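You operate a simulated robot arm through the tools that you are given. There is no shell and no other tool. Be economical: measure what you need, move in short steps, check, and stop when the job is done.

You run a simulated robot arm. Do the job below in one go: nothing can be reset, and whatever is moved stays where it is left.

## Task
Put the prunes jar in the orange bowl.

It is judged by the outcome, as a careful person would: the job done as asked, and still so three seconds after it is handed in. It fails if anything else is knocked over, pushed out of place, dropped, spilled or broken.

## Robot
A 7-joint arm with a two-finger parallel gripper, fixed in place. Base frame: the origin is at the foot of the arm, x ahead of it, y to its left, z up; the work surface is at about z = 0.75. Lengths are in m, angles in degrees, forces in N, time in s.
With the tool pointing down near the work surface it reaches from about 0.2 to 0.68 m from the base axis. Its first joint turns from -66.0 to 66.0 degrees. Payload 2.4 kg.
The tool frame sits at the grasp point between the pads (the TCP): z along the fingers, y along the line on which they close. The tips reach 0.03 m beyond it. The gripper opens to 0.094 m. The fingers are 0.028 m wide and 0.01 m thick; the gripper's body (0.05 by 0.096 m) begins 0.055 m behind the TCP.
Orientation is that of the tool frame in the base frame, as a unit quaternion [x, y, z, w]. With the fingers straight down and closing along the base's y, the tool's x points along the base's -x, its y along +y and its z along -z.

## Interface
- The arm moves only by the tool play_rows. Its argument "increments" is a list that holds one entry, the list of rows, each a list of 7 numbers: the shift along the tool's x, y, z in m, then the turn, a rotation vector about the tool's x, y, z in degrees, then the finger opening in m, from 0 to 0.094. In form: [[[dx, dy, dz, rx, ry, rz, jaw], ...]]. A call has 1 to 20 rows; each row shifts and turns the commanded pose from where the row before left it, along the tool's axes as they then stand. A row lasts 0.2 s, in which the tool goes at most 0.05 m and 8.6 degrees; a call with a longer step from one row to the next is refused whole, and so is a gripper value outside its range. Where a pose cannot be reached the arm comes as near as it can. A force on the tool above 40 N (or 10 N above the force at the start of the call, whichever is more), or a blocked arm, ends the call early, and 0.2 s more pass. The fingers move at their own pace (about 0.153 m/s each) and stop on an object; they squeeze with about 44 N. The grip force told is the motor's: it shows also when the fingers shut on nothing. Time passes only in rows, and 0.2 s behind the last, so rows that do not move let the fingers close. The reply holds the time, the measured pose of the TCP, the force on the tool along the base axes, the opening and the grip force, in the units named above and with some noise.
- Cameras (640 x 400 px; columns grow to the right, rows downward): "scene" is fixed at [0.031, 0.4704, 1.4401]; the picture's right is [-0.82, -0.58, 0.00], its down [-0.35, 0.49, -0.80] and it looks along [0.46, -0.65, -0.61] (base axes); focal length 315 px, centre (320, 200). "wrist" rides on the gripper at [0.076, 0.014, -0.103] in the tool frame; the picture's right is [-0.18, 0.98, 0.00], its down [-0.75, -0.14, -0.64] and it looks along [-0.63, -0.12, 0.77] (tool axes); focal length 243 px, centre (320, 200). There is no depth. A picture from a camera that has moved, and an enlarged one, comes with that camera's place and axes in the base frame and with its lens.
- get_image(camera): a new picture of that camera. It takes no simulated time.
- zoom(camera, box): a new picture of the part [left, top, right, bottom] of that camera's present view, enlarged. It takes no simulated time.
- job_done(): hands the job in; it is judged then, once.

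Work in short steps. Places have to be worked out from the pictures, the camera data and where the tool is seen: move nearer, look again, correct. Check each grasp and each placing, and mend what went wrong. You have 90 turns and 42 pictures in all, those below and enlarged ones among them. Open the gripper and draw the arm clear of the work before you hand the job in, unless the task says otherwise; then end with one line.

The tools are called by a JSON object that holds its "api" and its "payload". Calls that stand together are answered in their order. play_rows: Moves the arm, as the interface text tells. Its arguments: {"type":"object","properties":{"increments":{"type":"array","items":{"type":"array","items":{"type":"array","items":{"type":"number"}}}}},"required":["increments"]} The other tools are called the same way: get_image (camera) takes a picture; zoom (camera, box) takes an enlarged picture of a part of a camera's view; job_done () hands the job in.

At the start:

```text
time_s: 0.0
tcp_pos: [0.4041, -0.0443, 1.0863]
orientation: [0.0, 1.0, 0.0, 0.0]
contact_force: [-0.2, 0.4, 0.2]
gripper_width: 0.0939
gripper_force: 0.1
```

scene: 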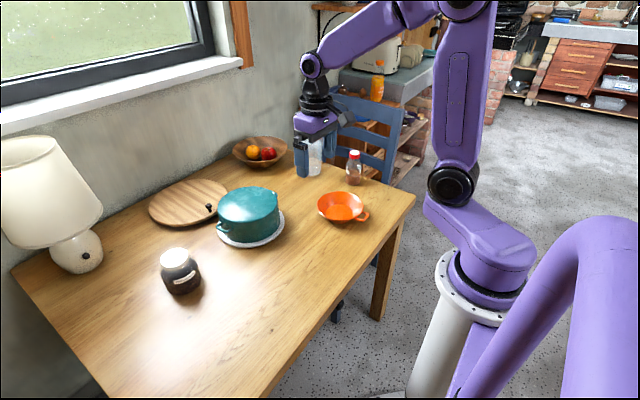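
wrist: 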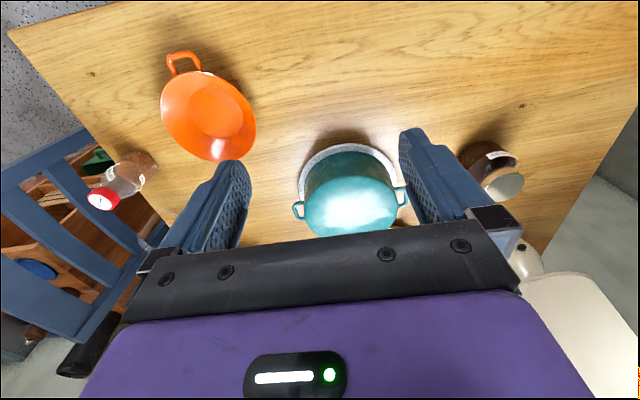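

The dark jar with a pale lid is probably the prunes; I zoom in to read its label, and on the red-capped one and the bowl.

{"api": "zoom", "payload": {"camera": "scene", "box": [140, 230, 220, 300]}}

{"api": "zoom", "payload": {"camera": "scene", "box": [280, 130, 400, 240]}}

{"api": "zoom", "payload": {"camera": "wrist", "box": [440, 120, 560, 220]}}

```text
5.71 times, centred on (180, 265) of scene
camera zoom: at [0.031, 0.4704, 1.4401], right [-0.82, -0.58, 0.0], down [-0.35, 0.49, -0.8], along [0.46, -0.65, -0.61], focal length 1802 px, centre (1120, -171)
```

zoom: 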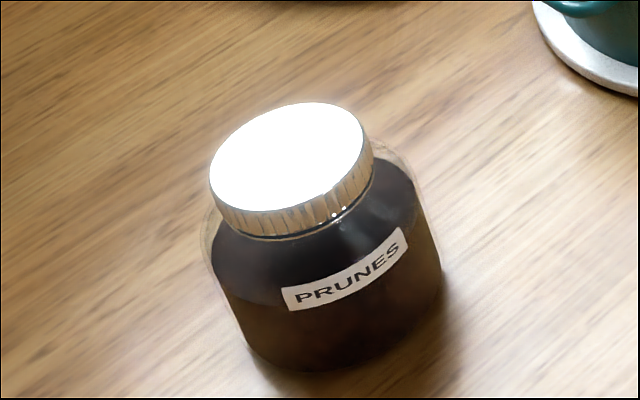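

```text
3.64 times, centred on (340, 185) of scene
camera zoom: at [0.031, 0.4704, 1.4401], right [-0.82, -0.58, 0.0], down [-0.35, 0.49, -0.8], along [0.46, -0.65, -0.61], focal length 1146 px, centre (247, 254)
```

zoom: 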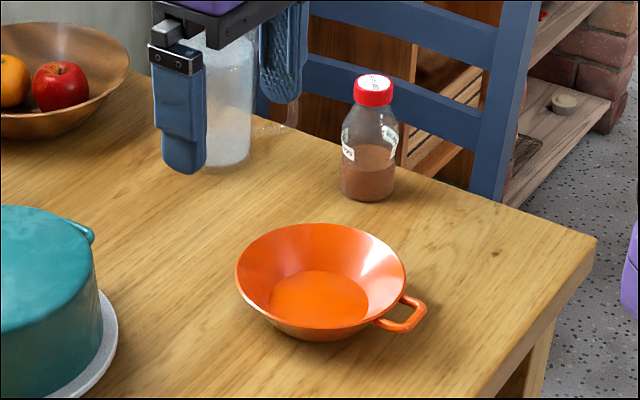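

```text
4.00 times, centred on (500, 170) of wrist
camera zoom: at [0.3288, -0.0297, 1.1883], right [0.18, 0.98, 0.0], down [0.75, -0.14, 0.64], along [0.63, -0.12, -0.77], focal length 970 px, centre (-400, 320)
```

zoom: 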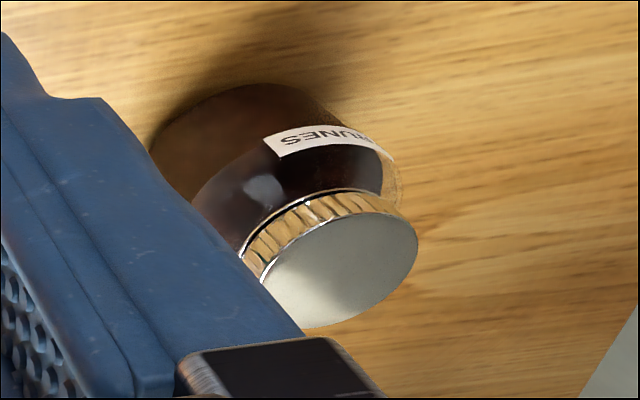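

The label reads PRUNES. From both views I place the jar's lid at about (0.638, 0.240, top 0.847), with a lid of about 0.067 and a body wider than the gripper, so I must grip the lid. The bowl is at about (0.453, -0.242). I move high to near the jar and look again.

{"api": "play_rows", "payload": {"increments": [[[-0.0218, 0.0316, 0.0108, 0, 0, 0, 0.094], [-0.0218, 0.0316, 0.0108, 0, 0, 0, 0.094], [-0.0218, 0.0316, 0.0108, 0, 0, 0, 0.094], [-0.0218, 0.0316, 0.0108, 0, 0, 0, 0.094], [-0.0218, 0.0316, 0.0108, 0, 0, 0, 0.094], [-0.0218, 0.0316, 0.0108, 0, 0, 0, 0.094], [-0.0218, 0.0316, 0.0108, 0, 0, 0, 0.094], [-0.0218, 0.0316, 0.0108, 0, 0, 0, 0.094], [-0.0218, 0.0316, 0.0108, 0, 0, 0, 0.094], [0, 0, 0, 0, 0, 0, 0.094]]]}}

{"api": "get_image", "payload": {"camera": "wrist"}}

{"api": "get_image", "payload": {"camera": "scene"}}

```text
time_s: 2.2
tcp_pos: [0.6004, 0.2411, 0.9876]
orientation: [0.0, 1.0, 0.0, 0.001]
contact_force: [-1.0, -0.8, -0.3]
gripper_width: 0.0941
gripper_force: 0.0
```

```text
36 pictures are left
camera wrist: at [0.5248, 0.2544, 1.0916], right [0.19, 0.98, 0.0], down [0.75, -0.14, 0.64], along [0.63, -0.12, -0.77], focal length 243 px, centre (320, 200)
```

wrist: 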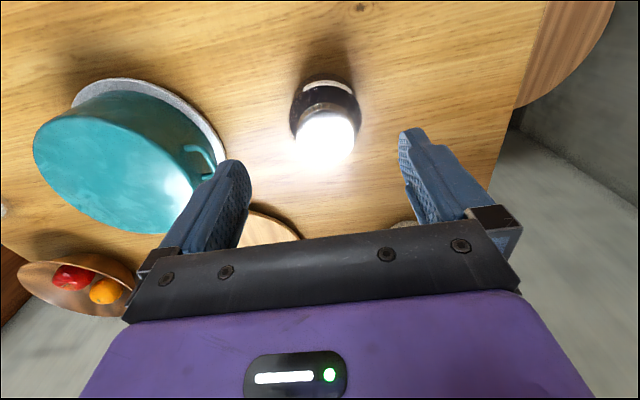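

```text
35 pictures are left
```

scene: 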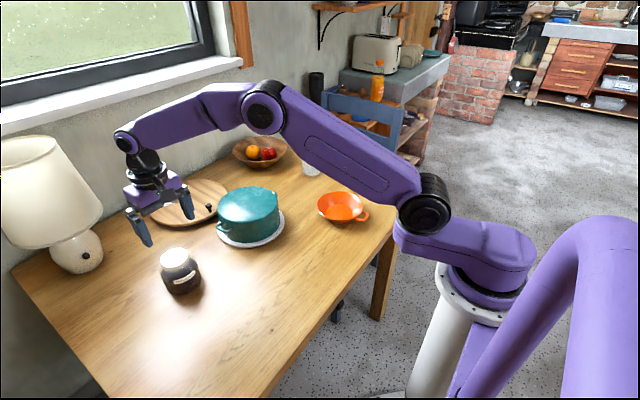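

The arm reached its place; I zoom on the jar to refine its position.

{"api": "zoom", "payload": {"camera": "wrist", "box": [270, 60, 390, 190]}}

```text
3.08 times, centred on (330, 125) of wrist
camera zoom: at [0.5248, 0.2544, 1.0916], right [0.19, 0.98, 0.0], down [0.75, -0.14, 0.64], along [0.63, -0.12, -0.77], focal length 746 px, centre (289, 431)
```

zoom: 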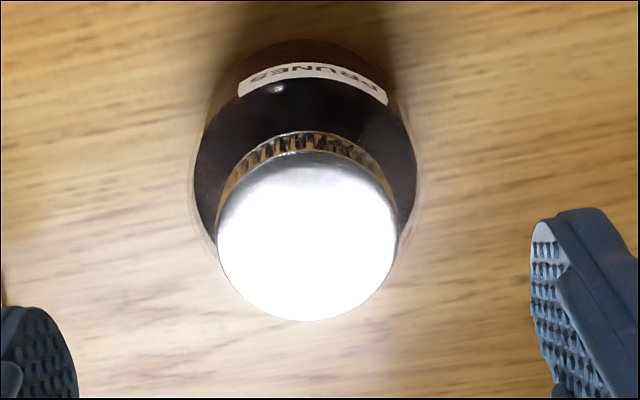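

Lid centre refined to about (0.640, 0.239), diameter about 0.063, lid height about 0.018. I move over it and descend to TCP z of about 0.90, then check.

{"api": "play_rows", "payload": {"increments": [[[-0.013, -0.0008, 0, 0, 0, 0, 0.094], [-0.013, -0.0008, 0, 0, 0, 0, 0.094], [-0.0133, -0.0008, 0, 0, 0, 0, 0.094], [0, 0, 0.025, 0, 0, 0, 0.094], [0, 0, 0.025, 0, 0, 0, 0.094], [0, 0, 0.025, 0, 0, 0, 0.094], [0, 0, 0.0126, 0, 0, 0, 0.094], [0, 0, 0, 0, 0, 0, 0.094]]]}}

{"api": "get_image", "payload": {"camera": "wrist"}}

{"api": "zoom", "payload": {"camera": "scene", "box": [130, 200, 230, 300]}}

```text
time_s: 4.0
tcp_pos: [0.6394, 0.2387, 0.8997]
orientation: [0.0, 1.0, 0.0, 0.0]
contact_force: [0.0, 0.6, -0.5]
gripper_width: 0.094
gripper_force: 0.0
```

```text
33 pictures are left
camera wrist: at [0.5645, 0.2523, 1.0028], right [0.18, 0.98, 0.0], down [0.75, -0.14, 0.64], along [0.63, -0.12, -0.77], focal length 243 px, centre (320, 200)
```

wrist: 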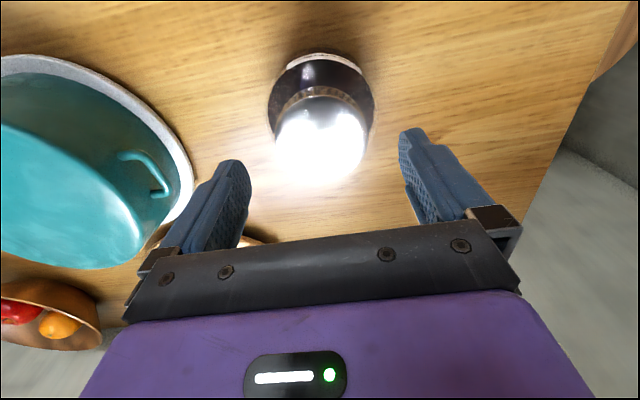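

```text
4.00 times, centred on (180, 250) of scene
camera zoom: at [0.031, 0.4704, 1.4401], right [-0.82, -0.58, 0.0], down [-0.35, 0.49, -0.8], along [0.46, -0.65, -0.61], focal length 1261 px, centre (880, 0)
```

zoom: 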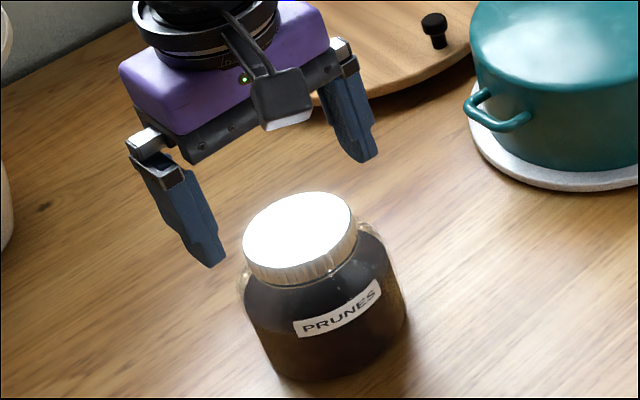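

Tips project just where expected and the lid centre agrees (0.639, 0.239, top about 0.85). I descend so the tips overlap the lid (TCP about 0.864).

{"api": "play_rows", "payload": {"increments": [[[0, 0, 0.015, 0, 0, 0, 0.094], [0, 0, 0.012, 0, 0, 0, 0.094], [0, 0, 0.008, 0, 0, 0, 0.094], [0, 0, 0, 0, 0, 0, 0.094]]]}}

{"api": "zoom", "payload": {"camera": "scene", "box": [130, 200, 230, 300]}}

{"api": "zoom", "payload": {"camera": "wrist", "box": [200, 20, 480, 220]}}

```text
time_s: 5.0
tcp_pos: [0.6405, 0.2395, 0.8657]
orientation: [0.0, 1.0, 0.0, 0.0]
contact_force: [0.5, -0.1, 0.0]
gripper_width: 0.094
gripper_force: 0.0
```

```text
4.00 times, centred on (180, 250) of scene
camera zoom: at [0.031, 0.4704, 1.4401], right [-0.82, -0.58, 0.0], down [-0.35, 0.49, -0.8], along [0.46, -0.65, -0.61], focal length 1261 px, centre (880, 0)
```

zoom: 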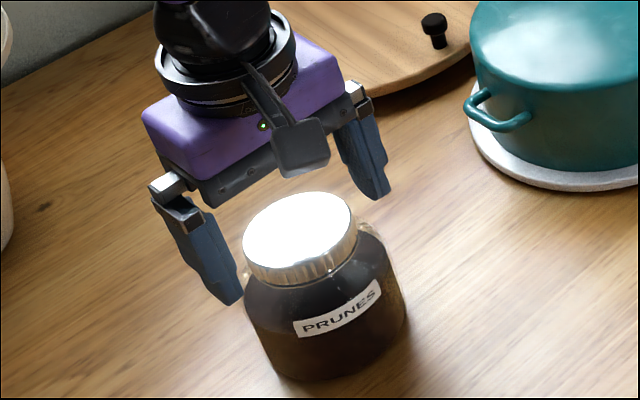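

```text
2.00 times, centred on (340, 120) of wrist
camera zoom: at [0.565, 0.252, 0.9681], right [0.18, 0.98, 0.0], down [0.75, -0.14, 0.64], along [0.63, -0.12, -0.77], focal length 485 px, centre (280, 360)
```

zoom: 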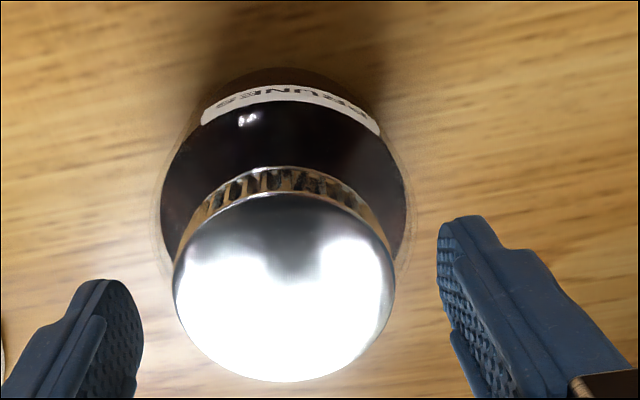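

Fingers straddle the lid with about 14 mm overlap and no contact force. I close.

{"api": "play_rows", "payload": {"increments": [[[0.001, 0, 0.001, 0, 0, 0, 0.08], [0, 0, 0, 0, 0, 0, 0.06], [0, 0, 0, 0, 0, 0, 0.04], [0, 0, 0, 0, 0, 0, 0.04], [0, 0, 0, 0, 0, 0, 0.04]]]}}

{"api": "zoom", "payload": {"camera": "scene", "box": [130, 200, 230, 300]}}

```text
time_s: 6.2
tcp_pos: [0.64, 0.2389, 0.8648]
orientation: [0.001, 1.0, 0.0, 0.002]
contact_force: [-0.8, 0.9, 10.9]
gripper_width: 0.0737
gripper_force: 44.3
```

```text
4.00 times, centred on (180, 250) of scene
camera zoom: at [0.0307, 0.4703, 1.4401], right [-0.82, -0.58, 0.0], down [-0.35, 0.49, -0.8], along [0.46, -0.65, -0.61], focal length 1261 px, centre (880, 0)
```

zoom: 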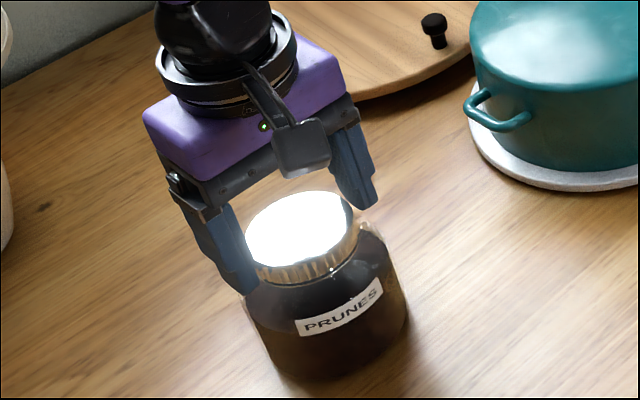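

It stopped at 0.0737 with an upward force of 11 N, so the tips are on the sloping glass shoulder. I reopen, raise 6 mm and close again.

{"api": "play_rows", "payload": {"increments": [[[0, 0, 0, 0, 0, 0, 0.094], [0, 0, 0, 0, 0, 0, 0.094], [0, 0, -0.006, 0, 0, 0, 0.094], [0, 0, 0, 0, 0, 0, 0.094], [0, 0, 0, 0, 0, 0, 0.06], [0, 0, 0, 0, 0, 0, 0.04], [0, 0, 0, 0, 0, 0, 0.04], [0, 0, 0, 0, 0, 0, 0.04]]]}}

{"api": "zoom", "payload": {"camera": "scene", "box": [130, 200, 230, 300]}}

{"api": "zoom", "payload": {"camera": "wrist", "box": [200, 20, 480, 220]}}

```text
time_s: 8.0
tcp_pos: [0.6388, 0.2391, 0.8726]
orientation: [0.0, 1.0, -0.001, 0.001]
contact_force: [-3.1, -0.4, 10.9]
gripper_width: 0.0688
gripper_force: 43.8
```

```text
4.00 times, centred on (180, 250) of scene
camera zoom: at [0.0307, 0.4703, 1.4401], right [-0.82, -0.58, 0.0], down [-0.35, 0.49, -0.8], along [0.46, -0.65, -0.61], focal length 1261 px, centre (880, 0)
```

zoom: 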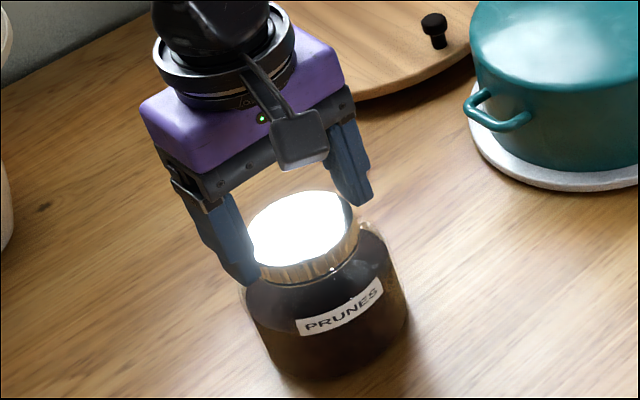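

```text
2.00 times, centred on (340, 120) of wrist
camera zoom: at [0.5632, 0.2519, 0.9744], right [0.18, 0.98, 0.0], down [0.75, -0.14, 0.64], along [0.63, -0.12, -0.77], focal length 485 px, centre (280, 360)
```

zoom: 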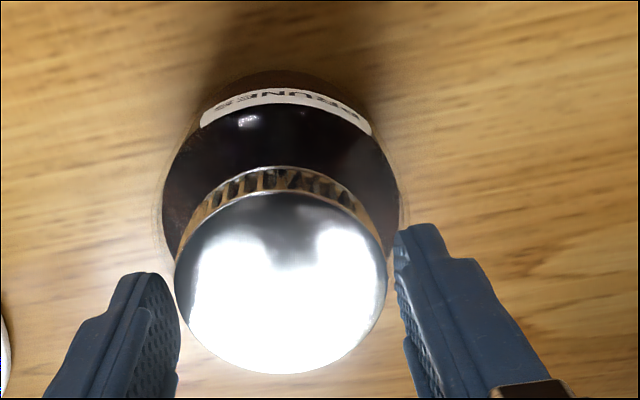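

There is still an upward push and small gaps at the lid, so the tips remain on the slope. I raise 4 mm more and close again.

{"api": "play_rows", "payload": {"increments": [[[0, 0, 0, 0, 0, 0, 0.094], [0, 0, 0, 0, 0, 0, 0.094], [0, 0, -0.004, 0, 0, 0, 0.094], [0, 0, 0, 0, 0, 0, 0.094]]]}}

{"api": "play_rows", "payload": {"increments": [[[0, 0, 0, 0, 0, 0, 0.06], [0, 0, 0, 0, 0, 0, 0.04], [0, 0, 0, 0, 0, 0, 0.04], [0, 0, 0, 0, 0, 0, 0.04]]]}}

{"api": "zoom", "payload": {"camera": "wrist", "box": [200, 20, 480, 220]}}

```text
time_s: 9.0
tcp_pos: [0.6384, 0.238, 0.8745]
orientation: [0.0, 1.0, 0.0, 0.0]
contact_force: [-0.1, 0.4, 0.4]
gripper_width: 0.094
gripper_force: 0.0
```

```text
time_s: 10.0
tcp_pos: [0.6387, 0.2384, 0.8755]
orientation: [0.0, 1.0, 0.0, 0.001]
contact_force: [-2.5, -1.7, 9.7]
gripper_width: 0.0652
gripper_force: 43.8
```

```text
2.00 times, centred on (340, 120) of wrist
camera zoom: at [0.5632, 0.2519, 0.9784], right [0.18, 0.98, 0.0], down [0.75, -0.14, 0.64], along [0.63, -0.12, -0.77], focal length 485 px, centre (280, 360)
```

zoom: 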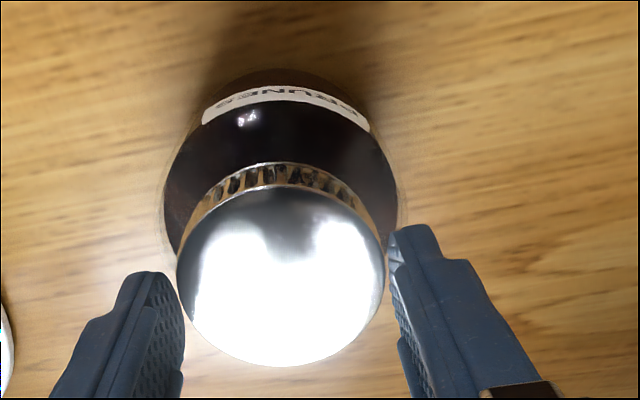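

The width keeps shrinking as I rise, so the upper jar acts as a slope, steeper lower down. The jar is now centred between the fingers, and the body seems about 0.09 wide. I open fully and ease down along the body in small steps, letting the force guard stop me.

{"api": "play_rows", "payload": {"increments": [[[0, 0, 0, 0, 0, 0, 0.094], [0, 0, 0, 0, 0, 0, 0.094], [0, 0, 0, 0, 0, 0, 0.094], [0, 0, 0.004, 0, 0, 0, 0.094], [0, 0, 0.004, 0, 0, 0, 0.094], [0, 0, 0.004, 0, 0, 0, 0.094], [0, 0, 0.003, 0, 0, 0, 0.094], [0, 0, 0.003, 0, 0, 0, 0.094], [0, 0, 0.003, 0, 0, 0, 0.094], [0, 0, 0, 0, 0, 0, 0.094]]]}}

{"api": "zoom", "payload": {"camera": "wrist", "box": [200, 20, 480, 220]}}

{"api": "zoom", "payload": {"camera": "scene", "box": [130, 200, 230, 300]}}

```text
time_s: 12.2
tcp_pos: [0.6391, 0.239, 0.8536]
orientation: [0.0, 1.0, 0.001, 0.001]
contact_force: [-0.2, -1.3, -0.7]
gripper_width: 0.0941
gripper_force: 0.1
```

```text
2.00 times, centred on (340, 120) of wrist
camera zoom: at [0.5631, 0.2523, 0.9564], right [0.18, 0.98, 0.0], down [0.75, -0.14, 0.64], along [0.63, -0.12, -0.77], focal length 485 px, centre (280, 360)
```

zoom: 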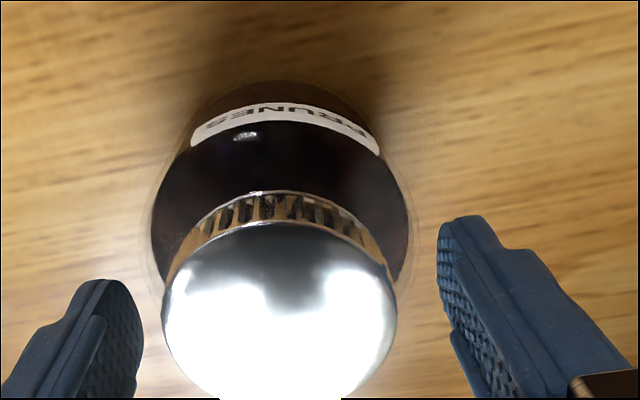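

```text
4.00 times, centred on (180, 250) of scene
camera zoom: at [0.031, 0.4704, 1.4401], right [-0.82, -0.58, 0.0], down [-0.35, 0.49, -0.8], along [0.46, -0.65, -0.61], focal length 1261 px, centre (880, 0)
```

zoom: 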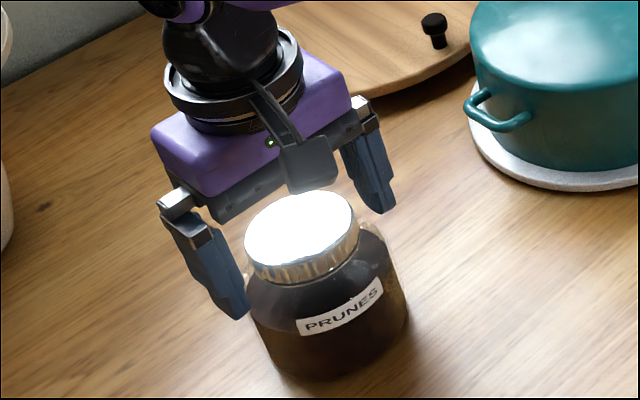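

No contact at tip z of 0.824, the body looks about 0.088 wide, and it is centred on the TCP. I continue down about 20 mm to the vertical wall.

{"api": "play_rows", "payload": {"increments": [[[0, 0, 0.003, 0, 0, 0, 0.094], [0, 0, 0.003, 0, 0, 0, 0.094], [0, 0, 0.003, 0, 0, 0, 0.094], [0, 0, 0.003, 0, 0, 0, 0.094], [0, 0, 0.003, 0, 0, 0, 0.094], [0, 0, 0.003, 0, 0, 0, 0.094], [0, 0, 0.003, 0, 0, 0, 0.094], [0, 0, 0, 0, 0, 0, 0.094]]]}}

{"api": "zoom", "payload": {"camera": "scene", "box": [130, 200, 230, 300]}}

```text
time_s: 14.0
tcp_pos: [0.6391, 0.2378, 0.8322]
orientation: [0.0, 1.0, 0.0, 0.001]
contact_force: [-0.1, 0.3, -0.1]
gripper_width: 0.0941
gripper_force: 0.0
```

```text
4.00 times, centred on (180, 250) of scene
camera zoom: at [0.031, 0.4704, 1.4401], right [-0.82, -0.58, 0.0], down [-0.35, 0.49, -0.8], along [0.46, -0.65, -0.61], focal length 1261 px, centre (880, 0)
```

zoom: 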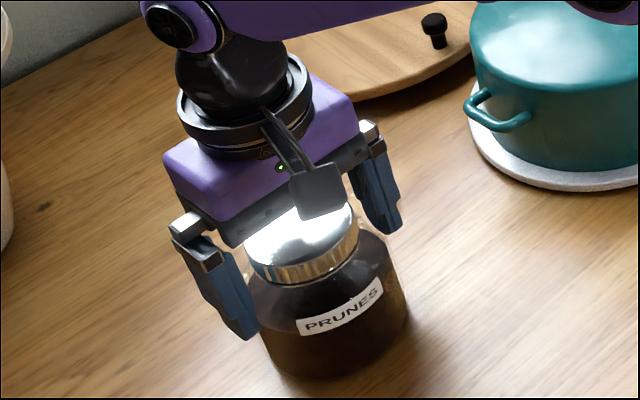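

No contact; the fingers are now beside the body. I close.

{"api": "play_rows", "payload": {"increments": [[[0, 0, 0, 0, 0, 0, 0.085], [0, 0, 0, 0, 0, 0, 0.07], [0, 0, 0, 0, 0, 0, 0.07], [0, 0, 0, 0, 0, 0, 0.07]]]}}

```text
time_s: 15.0
tcp_pos: [0.6395, 0.2385, 0.8323]
orientation: [0.0, 1.0, 0.0, 0.0]
contact_force: [0.3, -0.4, -0.4]
gripper_width: 0.0892
gripper_force: 43.7
```

The grip is at 0.0892 with no vertical force, so it is on the vertical wall. I lift a little to test it.

{"api": "play_rows", "payload": {"increments": [[[0, 0, -0.005, 0, 0, 0, 0.07], [0, 0, -0.01, 0, 0, 0, 0.07], [0, 0, -0.02, 0, 0, 0, 0.07], [0, 0, -0.02, 0, 0, 0, 0.07], [0, 0, 0, 0, 0, 0, 0.07], [0, 0, 0, 0, 0, 0, 0.07]]]}}

{"api": "get_image", "payload": {"camera": "scene"}}

```text
time_s: 16.4
tcp_pos: [0.6387, 0.238, 0.888]
orientation: [0.0, 1.0, 0.0, 0.001]
contact_force: [-1.0, 0.6, -4.3]
gripper_width: 0.0893
gripper_force: 43.6
```

```text
22 pictures are left
```

scene: 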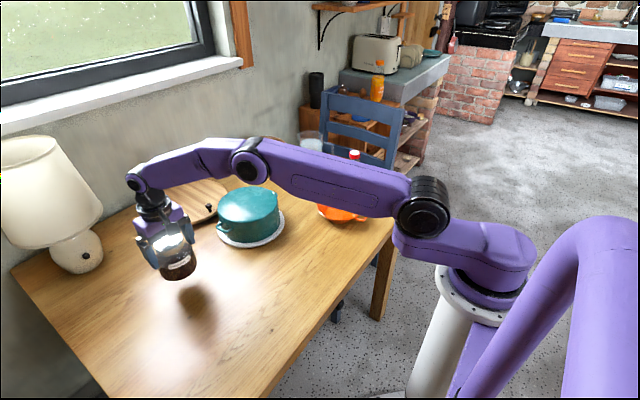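

Held firmly (about 4.3 N of weight). I raise it well above the pot and carry it over the bowl.

{"api": "play_rows", "payload": {"increments": [[[0, 0, -0.02, 0, 0, 0, 0.07], [0, 0, -0.03, 0, 0, 0, 0.07], [0, 0, -0.03, 0, 0, 0, 0.07], [0, 0, -0.03, 0, 0, 0, 0.07], [0, 0, -0.03, 0, 0, 0, 0.07], [0, 0, -0.02, 0, 0, 0, 0.07], [0, 0, 0, 0, 0, 0, 0.07]]]}}

{"api": "play_rows", "payload": {"increments": [[[0.006, -0.0153, 0, 0, 0, 0, 0.07], [0.0125, -0.032, 0, 0, 0, 0, 0.07], [0.0125, -0.032, 0, 0, 0, 0, 0.07], [0.0125, -0.032, 0, 0, 0, 0, 0.07], [0.0125, -0.032, 0, 0, 0, 0, 0.07], [0.0125, -0.032, 0, 0, 0, 0, 0.07], [0.0125, -0.032, 0, 0, 0, 0, 0.07], [0.0125, -0.032, 0, 0, 0, 0, 0.07], [0.0125, -0.032, 0, 0, 0, 0, 0.07], [0.0125, -0.032, 0, 0, 0, 0, 0.07], [0.0125, -0.032, 0, 0, 0, 0, 0.07], [0.0125, -0.032, 0, 0, 0, 0, 0.07], [0.0125, -0.032, 0, 0, 0, 0, 0.07], [0.0125, -0.032, 0, 0, 0, 0, 0.07], [0.0125, -0.032, 0, 0, 0, 0, 0.07], [0.006, -0.0153, 0, 0, 0, 0, 0.07], [0, 0, 0, 0, 0, 0, 0.07]]]}}

{"api": "get_image", "payload": {"camera": "scene"}}

{"api": "get_image", "payload": {"camera": "wrist"}}

```text
time_s: 18.0
tcp_pos: [0.6392, 0.2378, 1.0481]
orientation: [0.001, 1.0, 0.001, 0.0]
contact_force: [0.7, 0.2, -4.5]
gripper_width: 0.089
gripper_force: 44.1
```

```text
time_s: 21.6
tcp_pos: [0.4504, -0.2403, 1.0469]
orientation: [0.001, 1.0, 0.0, 0.0]
contact_force: [-0.6, -0.6, -4.0]
gripper_width: 0.0896
gripper_force: 44.1
```

```text
21 pictures are left
```

scene: 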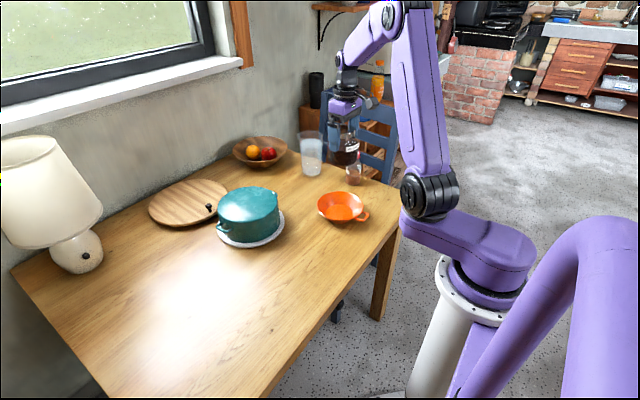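

```text
20 pictures are left
camera wrist: at [0.3756, -0.2275, 1.15], right [0.18, 0.98, 0.0], down [0.75, -0.14, 0.64], along [0.63, -0.12, -0.77], focal length 243 px, centre (320, 200)
```

wrist: 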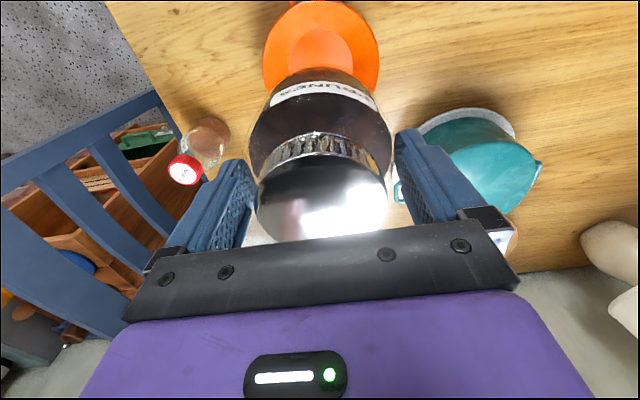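

The carry is good. I zoom on the bowl in both views to refine its centre.

{"api": "zoom", "payload": {"camera": "scene", "box": [303, 170, 383, 240]}}

{"api": "zoom", "payload": {"camera": "wrist", "box": [250, 0, 390, 90]}}

```text
5.71 times, centred on (343, 205) of scene
camera zoom: at [0.031, 0.4703, 1.4401], right [-0.82, -0.58, 0.0], down [-0.35, 0.49, -0.8], along [0.46, -0.65, -0.61], focal length 1802 px, centre (189, 171)
```

zoom: 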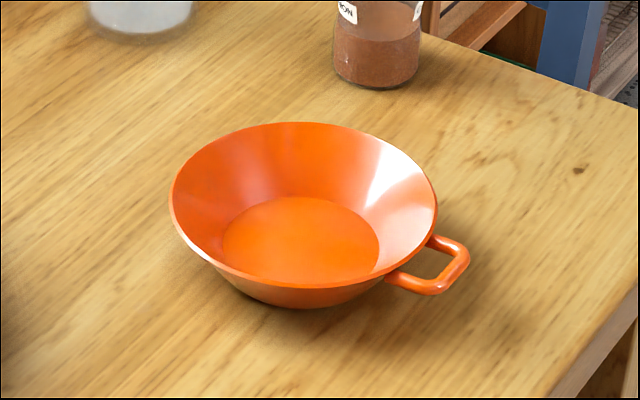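

```text
4.44 times, centred on (320, 45) of wrist
camera zoom: at [0.3756, -0.2275, 1.15], right [0.18, 0.98, 0.0], down [0.75, -0.14, 0.64], along [0.63, -0.12, -0.77], focal length 1078 px, centre (320, 889)
```

zoom: 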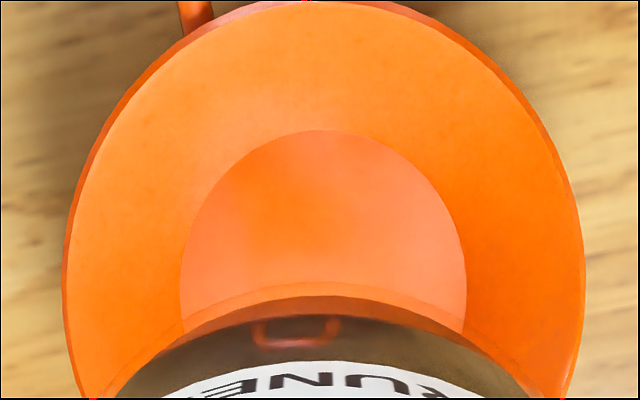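

The bowl's floor is centred at about (0.454, -0.241), about 0.093 wide, with the rim near z 0.785. I correct by 3 mm and descend to just above it.

{"api": "play_rows", "payload": {"increments": [[[-0.003, -0.001, 0.02, 0, 0, 0, 0.07], [0, 0, 0.03, 0, 0, 0, 0.07], [0, 0, 0.03, 0, 0, 0, 0.07], [0, 0, 0.03, 0, 0, 0, 0.07], [0, 0, 0.03, 0, 0, 0, 0.07], [0, 0, 0.02, 0, 0, 0, 0.07], [0, 0, 0, 0, 0, 0, 0.07]]]}}

{"api": "zoom", "payload": {"camera": "scene", "box": [283, 130, 403, 240]}}

{"api": "get_image", "payload": {"camera": "wrist"}}

```text
time_s: 23.2
tcp_pos: [0.4551, -0.2408, 0.8868]
orientation: [0.001, 1.0, 0.0, -0.001]
contact_force: [0.5, 0.7, -4.6]
gripper_width: 0.0894
gripper_force: 43.9
```

```text
3.64 times, centred on (343, 185) of scene
camera zoom: at [0.031, 0.4703, 1.4401], right [-0.82, -0.58, 0.0], down [-0.35, 0.49, -0.8], along [0.46, -0.65, -0.61], focal length 1146 px, centre (236, 254)
```

zoom: 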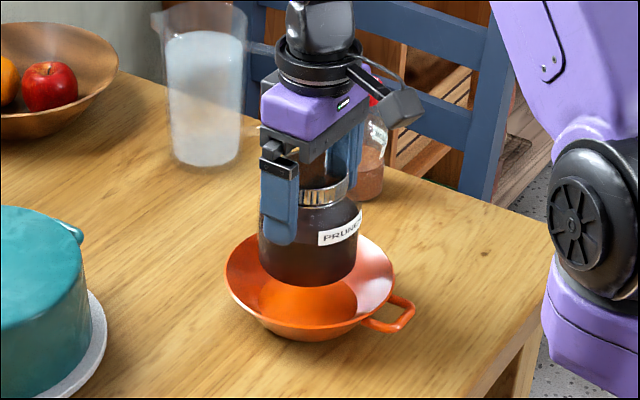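

```text
16 pictures are left
camera wrist: at [0.3792, -0.228, 0.9896], right [0.18, 0.98, 0.0], down [0.75, -0.14, 0.64], along [0.63, -0.12, -0.77], focal length 243 px, centre (320, 200)
```

wrist: 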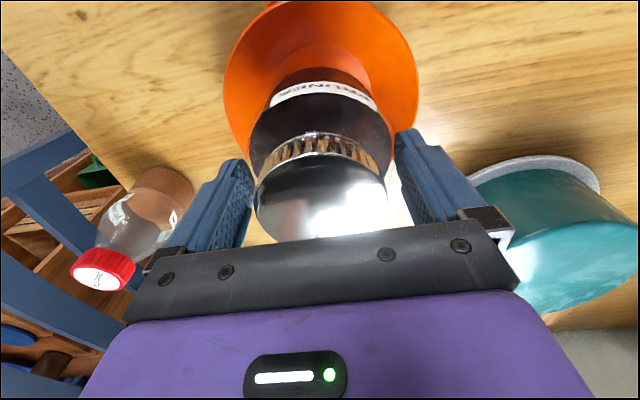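

Aligned. I lower to TCP z of about 0.845, then in small steps until contact.

{"api": "play_rows", "payload": {"increments": [[[0, 0, 0.015, 0, 0, 0, 0.07], [0, 0, 0.012, 0, 0, 0, 0.07], [0, 0, 0.008, 0, 0, 0, 0.07], [0, 0, 0.005, 0, 0, 0, 0.07], [0, 0, 0, 0, 0, 0, 0.07]]]}}

{"api": "zoom", "payload": {"camera": "scene", "box": [283, 130, 403, 240]}}

```text
time_s: 24.4
tcp_pos: [0.4548, -0.2414, 0.8472]
orientation: [0.001, 1.0, 0.001, 0.001]
contact_force: [-2.9, 1.0, 0.0]
gripper_width: 0.0891
gripper_force: 44.2
```

```text
3.64 times, centred on (343, 185) of scene
camera zoom: at [0.0309, 0.4704, 1.4401], right [-0.82, -0.58, 0.0], down [-0.35, 0.49, -0.8], along [0.46, -0.65, -0.61], focal length 1146 px, centre (236, 254)
```

zoom: 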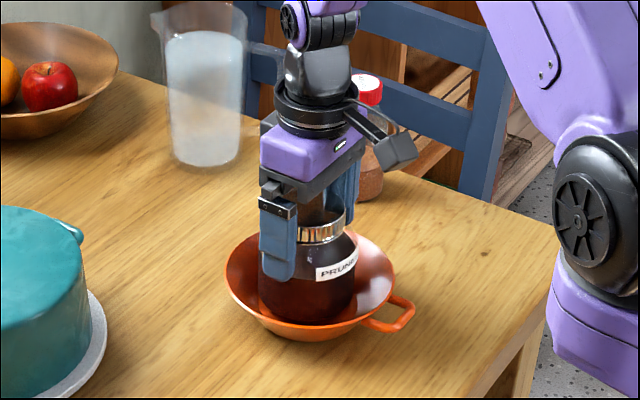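

The vertical force went to 0 with -2.9 N in x: the jar is just touching the bowl's far (+x) wall. I shift 2 mm toward -x and go on down in 2 mm steps.

{"api": "play_rows", "payload": {"increments": [[[0.002, 0, -0.002, 0, 0, 0, 0.07], [0, 0, 0.002, 0, 0, 0, 0.07], [0, 0, 0.002, 0, 0, 0, 0.07], [0, 0, 0, 0, 0, 0, 0.07]]]}}

```text
time_s: 25.4
tcp_pos: [0.4529, -0.2408, 0.8449]
orientation: [0.0, 1.0, 0.0, 0.0]
contact_force: [0.0, 0.1, -4.5]
gripper_width: 0.0894
gripper_force: 43.6
```

It is free again at the lower height. I continue in 2 mm steps.

{"api": "play_rows", "payload": {"increments": [[[0, 0, 0.002, 0, 0, 0, 0.07], [0, 0, 0.002, 0, 0, 0, 0.07], [0, 0, 0, 0, 0, 0, 0.07]]]}}

```text
time_s: 26.2
tcp_pos: [0.4526, -0.242, 0.842]
orientation: [0.0, 1.0, 0.0, 0.001]
contact_force: [-1.4, 1.1, -4.3]
gripper_width: 0.0892
gripper_force: 44.1
```

Slight side forces; I nudge 1 mm toward -x and step down again.

{"api": "play_rows", "payload": {"increments": [[[0.001, 0.0005, 0.0015, 0, 0, 0, 0.07], [0, 0, 0.0015, 0, 0, 0, 0.07], [0, 0, 0, 0, 0, 0, 0.07]]]}}

```text
time_s: 27.0
tcp_pos: [0.4523, -0.2419, 0.8403]
orientation: [0.0, 1.0, -0.002, 0.002]
contact_force: [-1.5, 1.4, 29.8]
gripper_width: 0.0894
gripper_force: 43.7
```

The jar is on the bowl's floor (30 N up). I ease up 1 mm to relieve the load, then open slowly.

{"api": "play_rows", "payload": {"increments": [[[0, 0, -0.0012, 0, 0, 0, 0.07], [0, 0, 0, 0, 0, 0, 0.07]]]}}

{"api": "play_rows", "payload": {"increments": [[[0, 0, 0, 0, 0, 0, 0.09], [0, 0, 0, 0, 0, 0, 0.092], [0, 0, 0, 0, 0, 0, 0.094], [0, 0, 0, 0, 0, 0, 0.094]]]}}

{"api": "zoom", "payload": {"camera": "scene", "box": [283, 130, 403, 240]}}

{"api": "get_image", "payload": {"camera": "wrist"}}

```text
time_s: 27.6
tcp_pos: [0.4517, -0.2418, 0.841]
orientation: [0.001, 1.0, -0.001, 0.002]
contact_force: [5.1, -4.8, 11.5]
gripper_width: 0.0891
gripper_force: 43.8
```

```text
time_s: 28.6
tcp_pos: [0.4509, -0.2411, 0.8397]
orientation: [0.0, 1.0, 0.0, 0.0]
contact_force: [-0.5, -0.5, 0.2]
gripper_width: 0.0938
gripper_force: 0.1
```

```text
3.64 times, centred on (343, 185) of scene
camera zoom: at [0.031, 0.4704, 1.4401], right [-0.82, -0.58, 0.0], down [-0.35, 0.49, -0.8], along [0.46, -0.65, -0.61], focal length 1146 px, centre (236, 254)
```

zoom: 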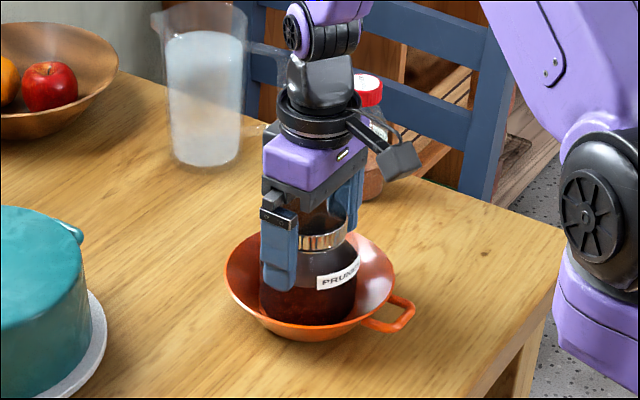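

```text
13 pictures are left
camera wrist: at [0.3762, -0.2273, 0.9431], right [0.18, 0.98, 0.0], down [0.75, -0.14, 0.64], along [0.63, -0.12, -0.77], focal length 243 px, centre (320, 200)
```

wrist: 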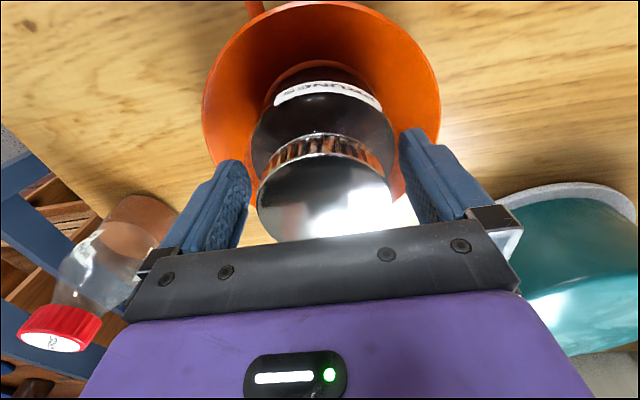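

The jar stands upright in the bowl and the fingers are clear. I rise straight up, slowly at first.

{"api": "play_rows", "payload": {"increments": [[[0, 0, -0.005, 0, 0, 0, 0.094], [0, 0, -0.01, 0, 0, 0, 0.094], [0, 0, -0.015, 0, 0, 0, 0.094], [0, 0, -0.02, 0, 0, 0, 0.094], [0, 0, -0.03, 0, 0, 0, 0.094], [0, 0, -0.04, 0, 0, 0, 0.094], [0, 0, -0.04, 0, 0, 0, 0.094], [0, 0, -0.04, 0, 0, 0, 0.094], [0, 0.03, 0, 0, 0, 0, 0.094], [0, 0.04, 0, 0, 0, 0, 0.094], [0, 0.04, 0, 0, 0, 0, 0.094], [0, 0.04, 0, 0, 0, 0, 0.094], [0, 0, 0, 0, 0, 0, 0.094]]]}}

{"api": "get_image", "payload": {"camera": "scene"}}

{"api": "zoom", "payload": {"camera": "scene", "box": [283, 130, 403, 240]}}

```text
time_s: 31.4
tcp_pos: [0.4542, -0.0896, 1.0405]
orientation: [0.001, 1.0, 0.0, 0.001]
contact_force: [0.8, 0.2, -0.5]
gripper_width: 0.0941
gripper_force: 0.1
```

```text
12 pictures are left
```

scene: 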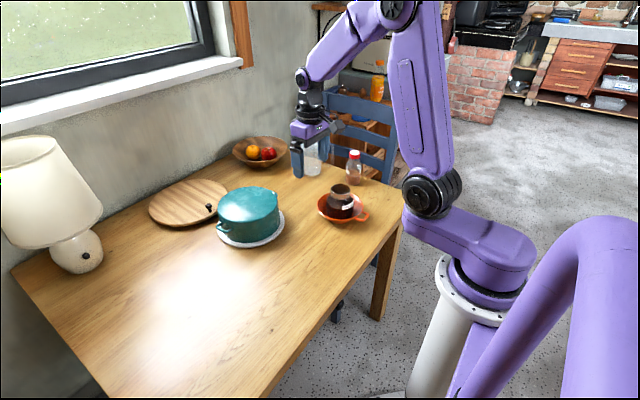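

```text
3.64 times, centred on (343, 185) of scene
camera zoom: at [0.0309, 0.4704, 1.4401], right [-0.82, -0.58, 0.0], down [-0.35, 0.49, -0.8], along [0.46, -0.65, -0.61], focal length 1146 px, centre (236, 254)
```

zoom: 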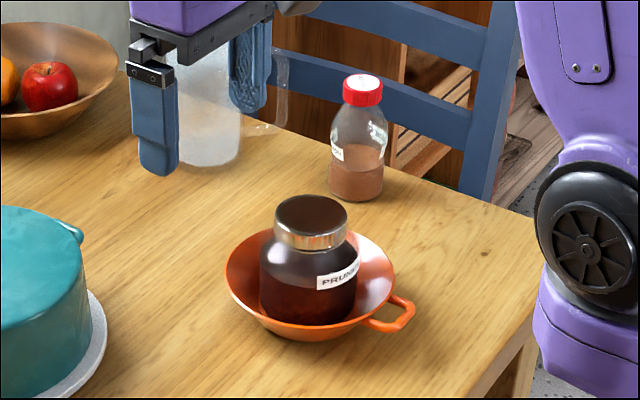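

The jar stands upright in the orange bowl, nothing else has moved, and the arm is clear with the gripper open. I hand the job in.

{"api": "job_done", "payload": {}}

```text
The job is handed in.
```

The prunes jar is standing upright in the orange bowl, nothing else on the table was moved, and the arm is clear with the gripper open.
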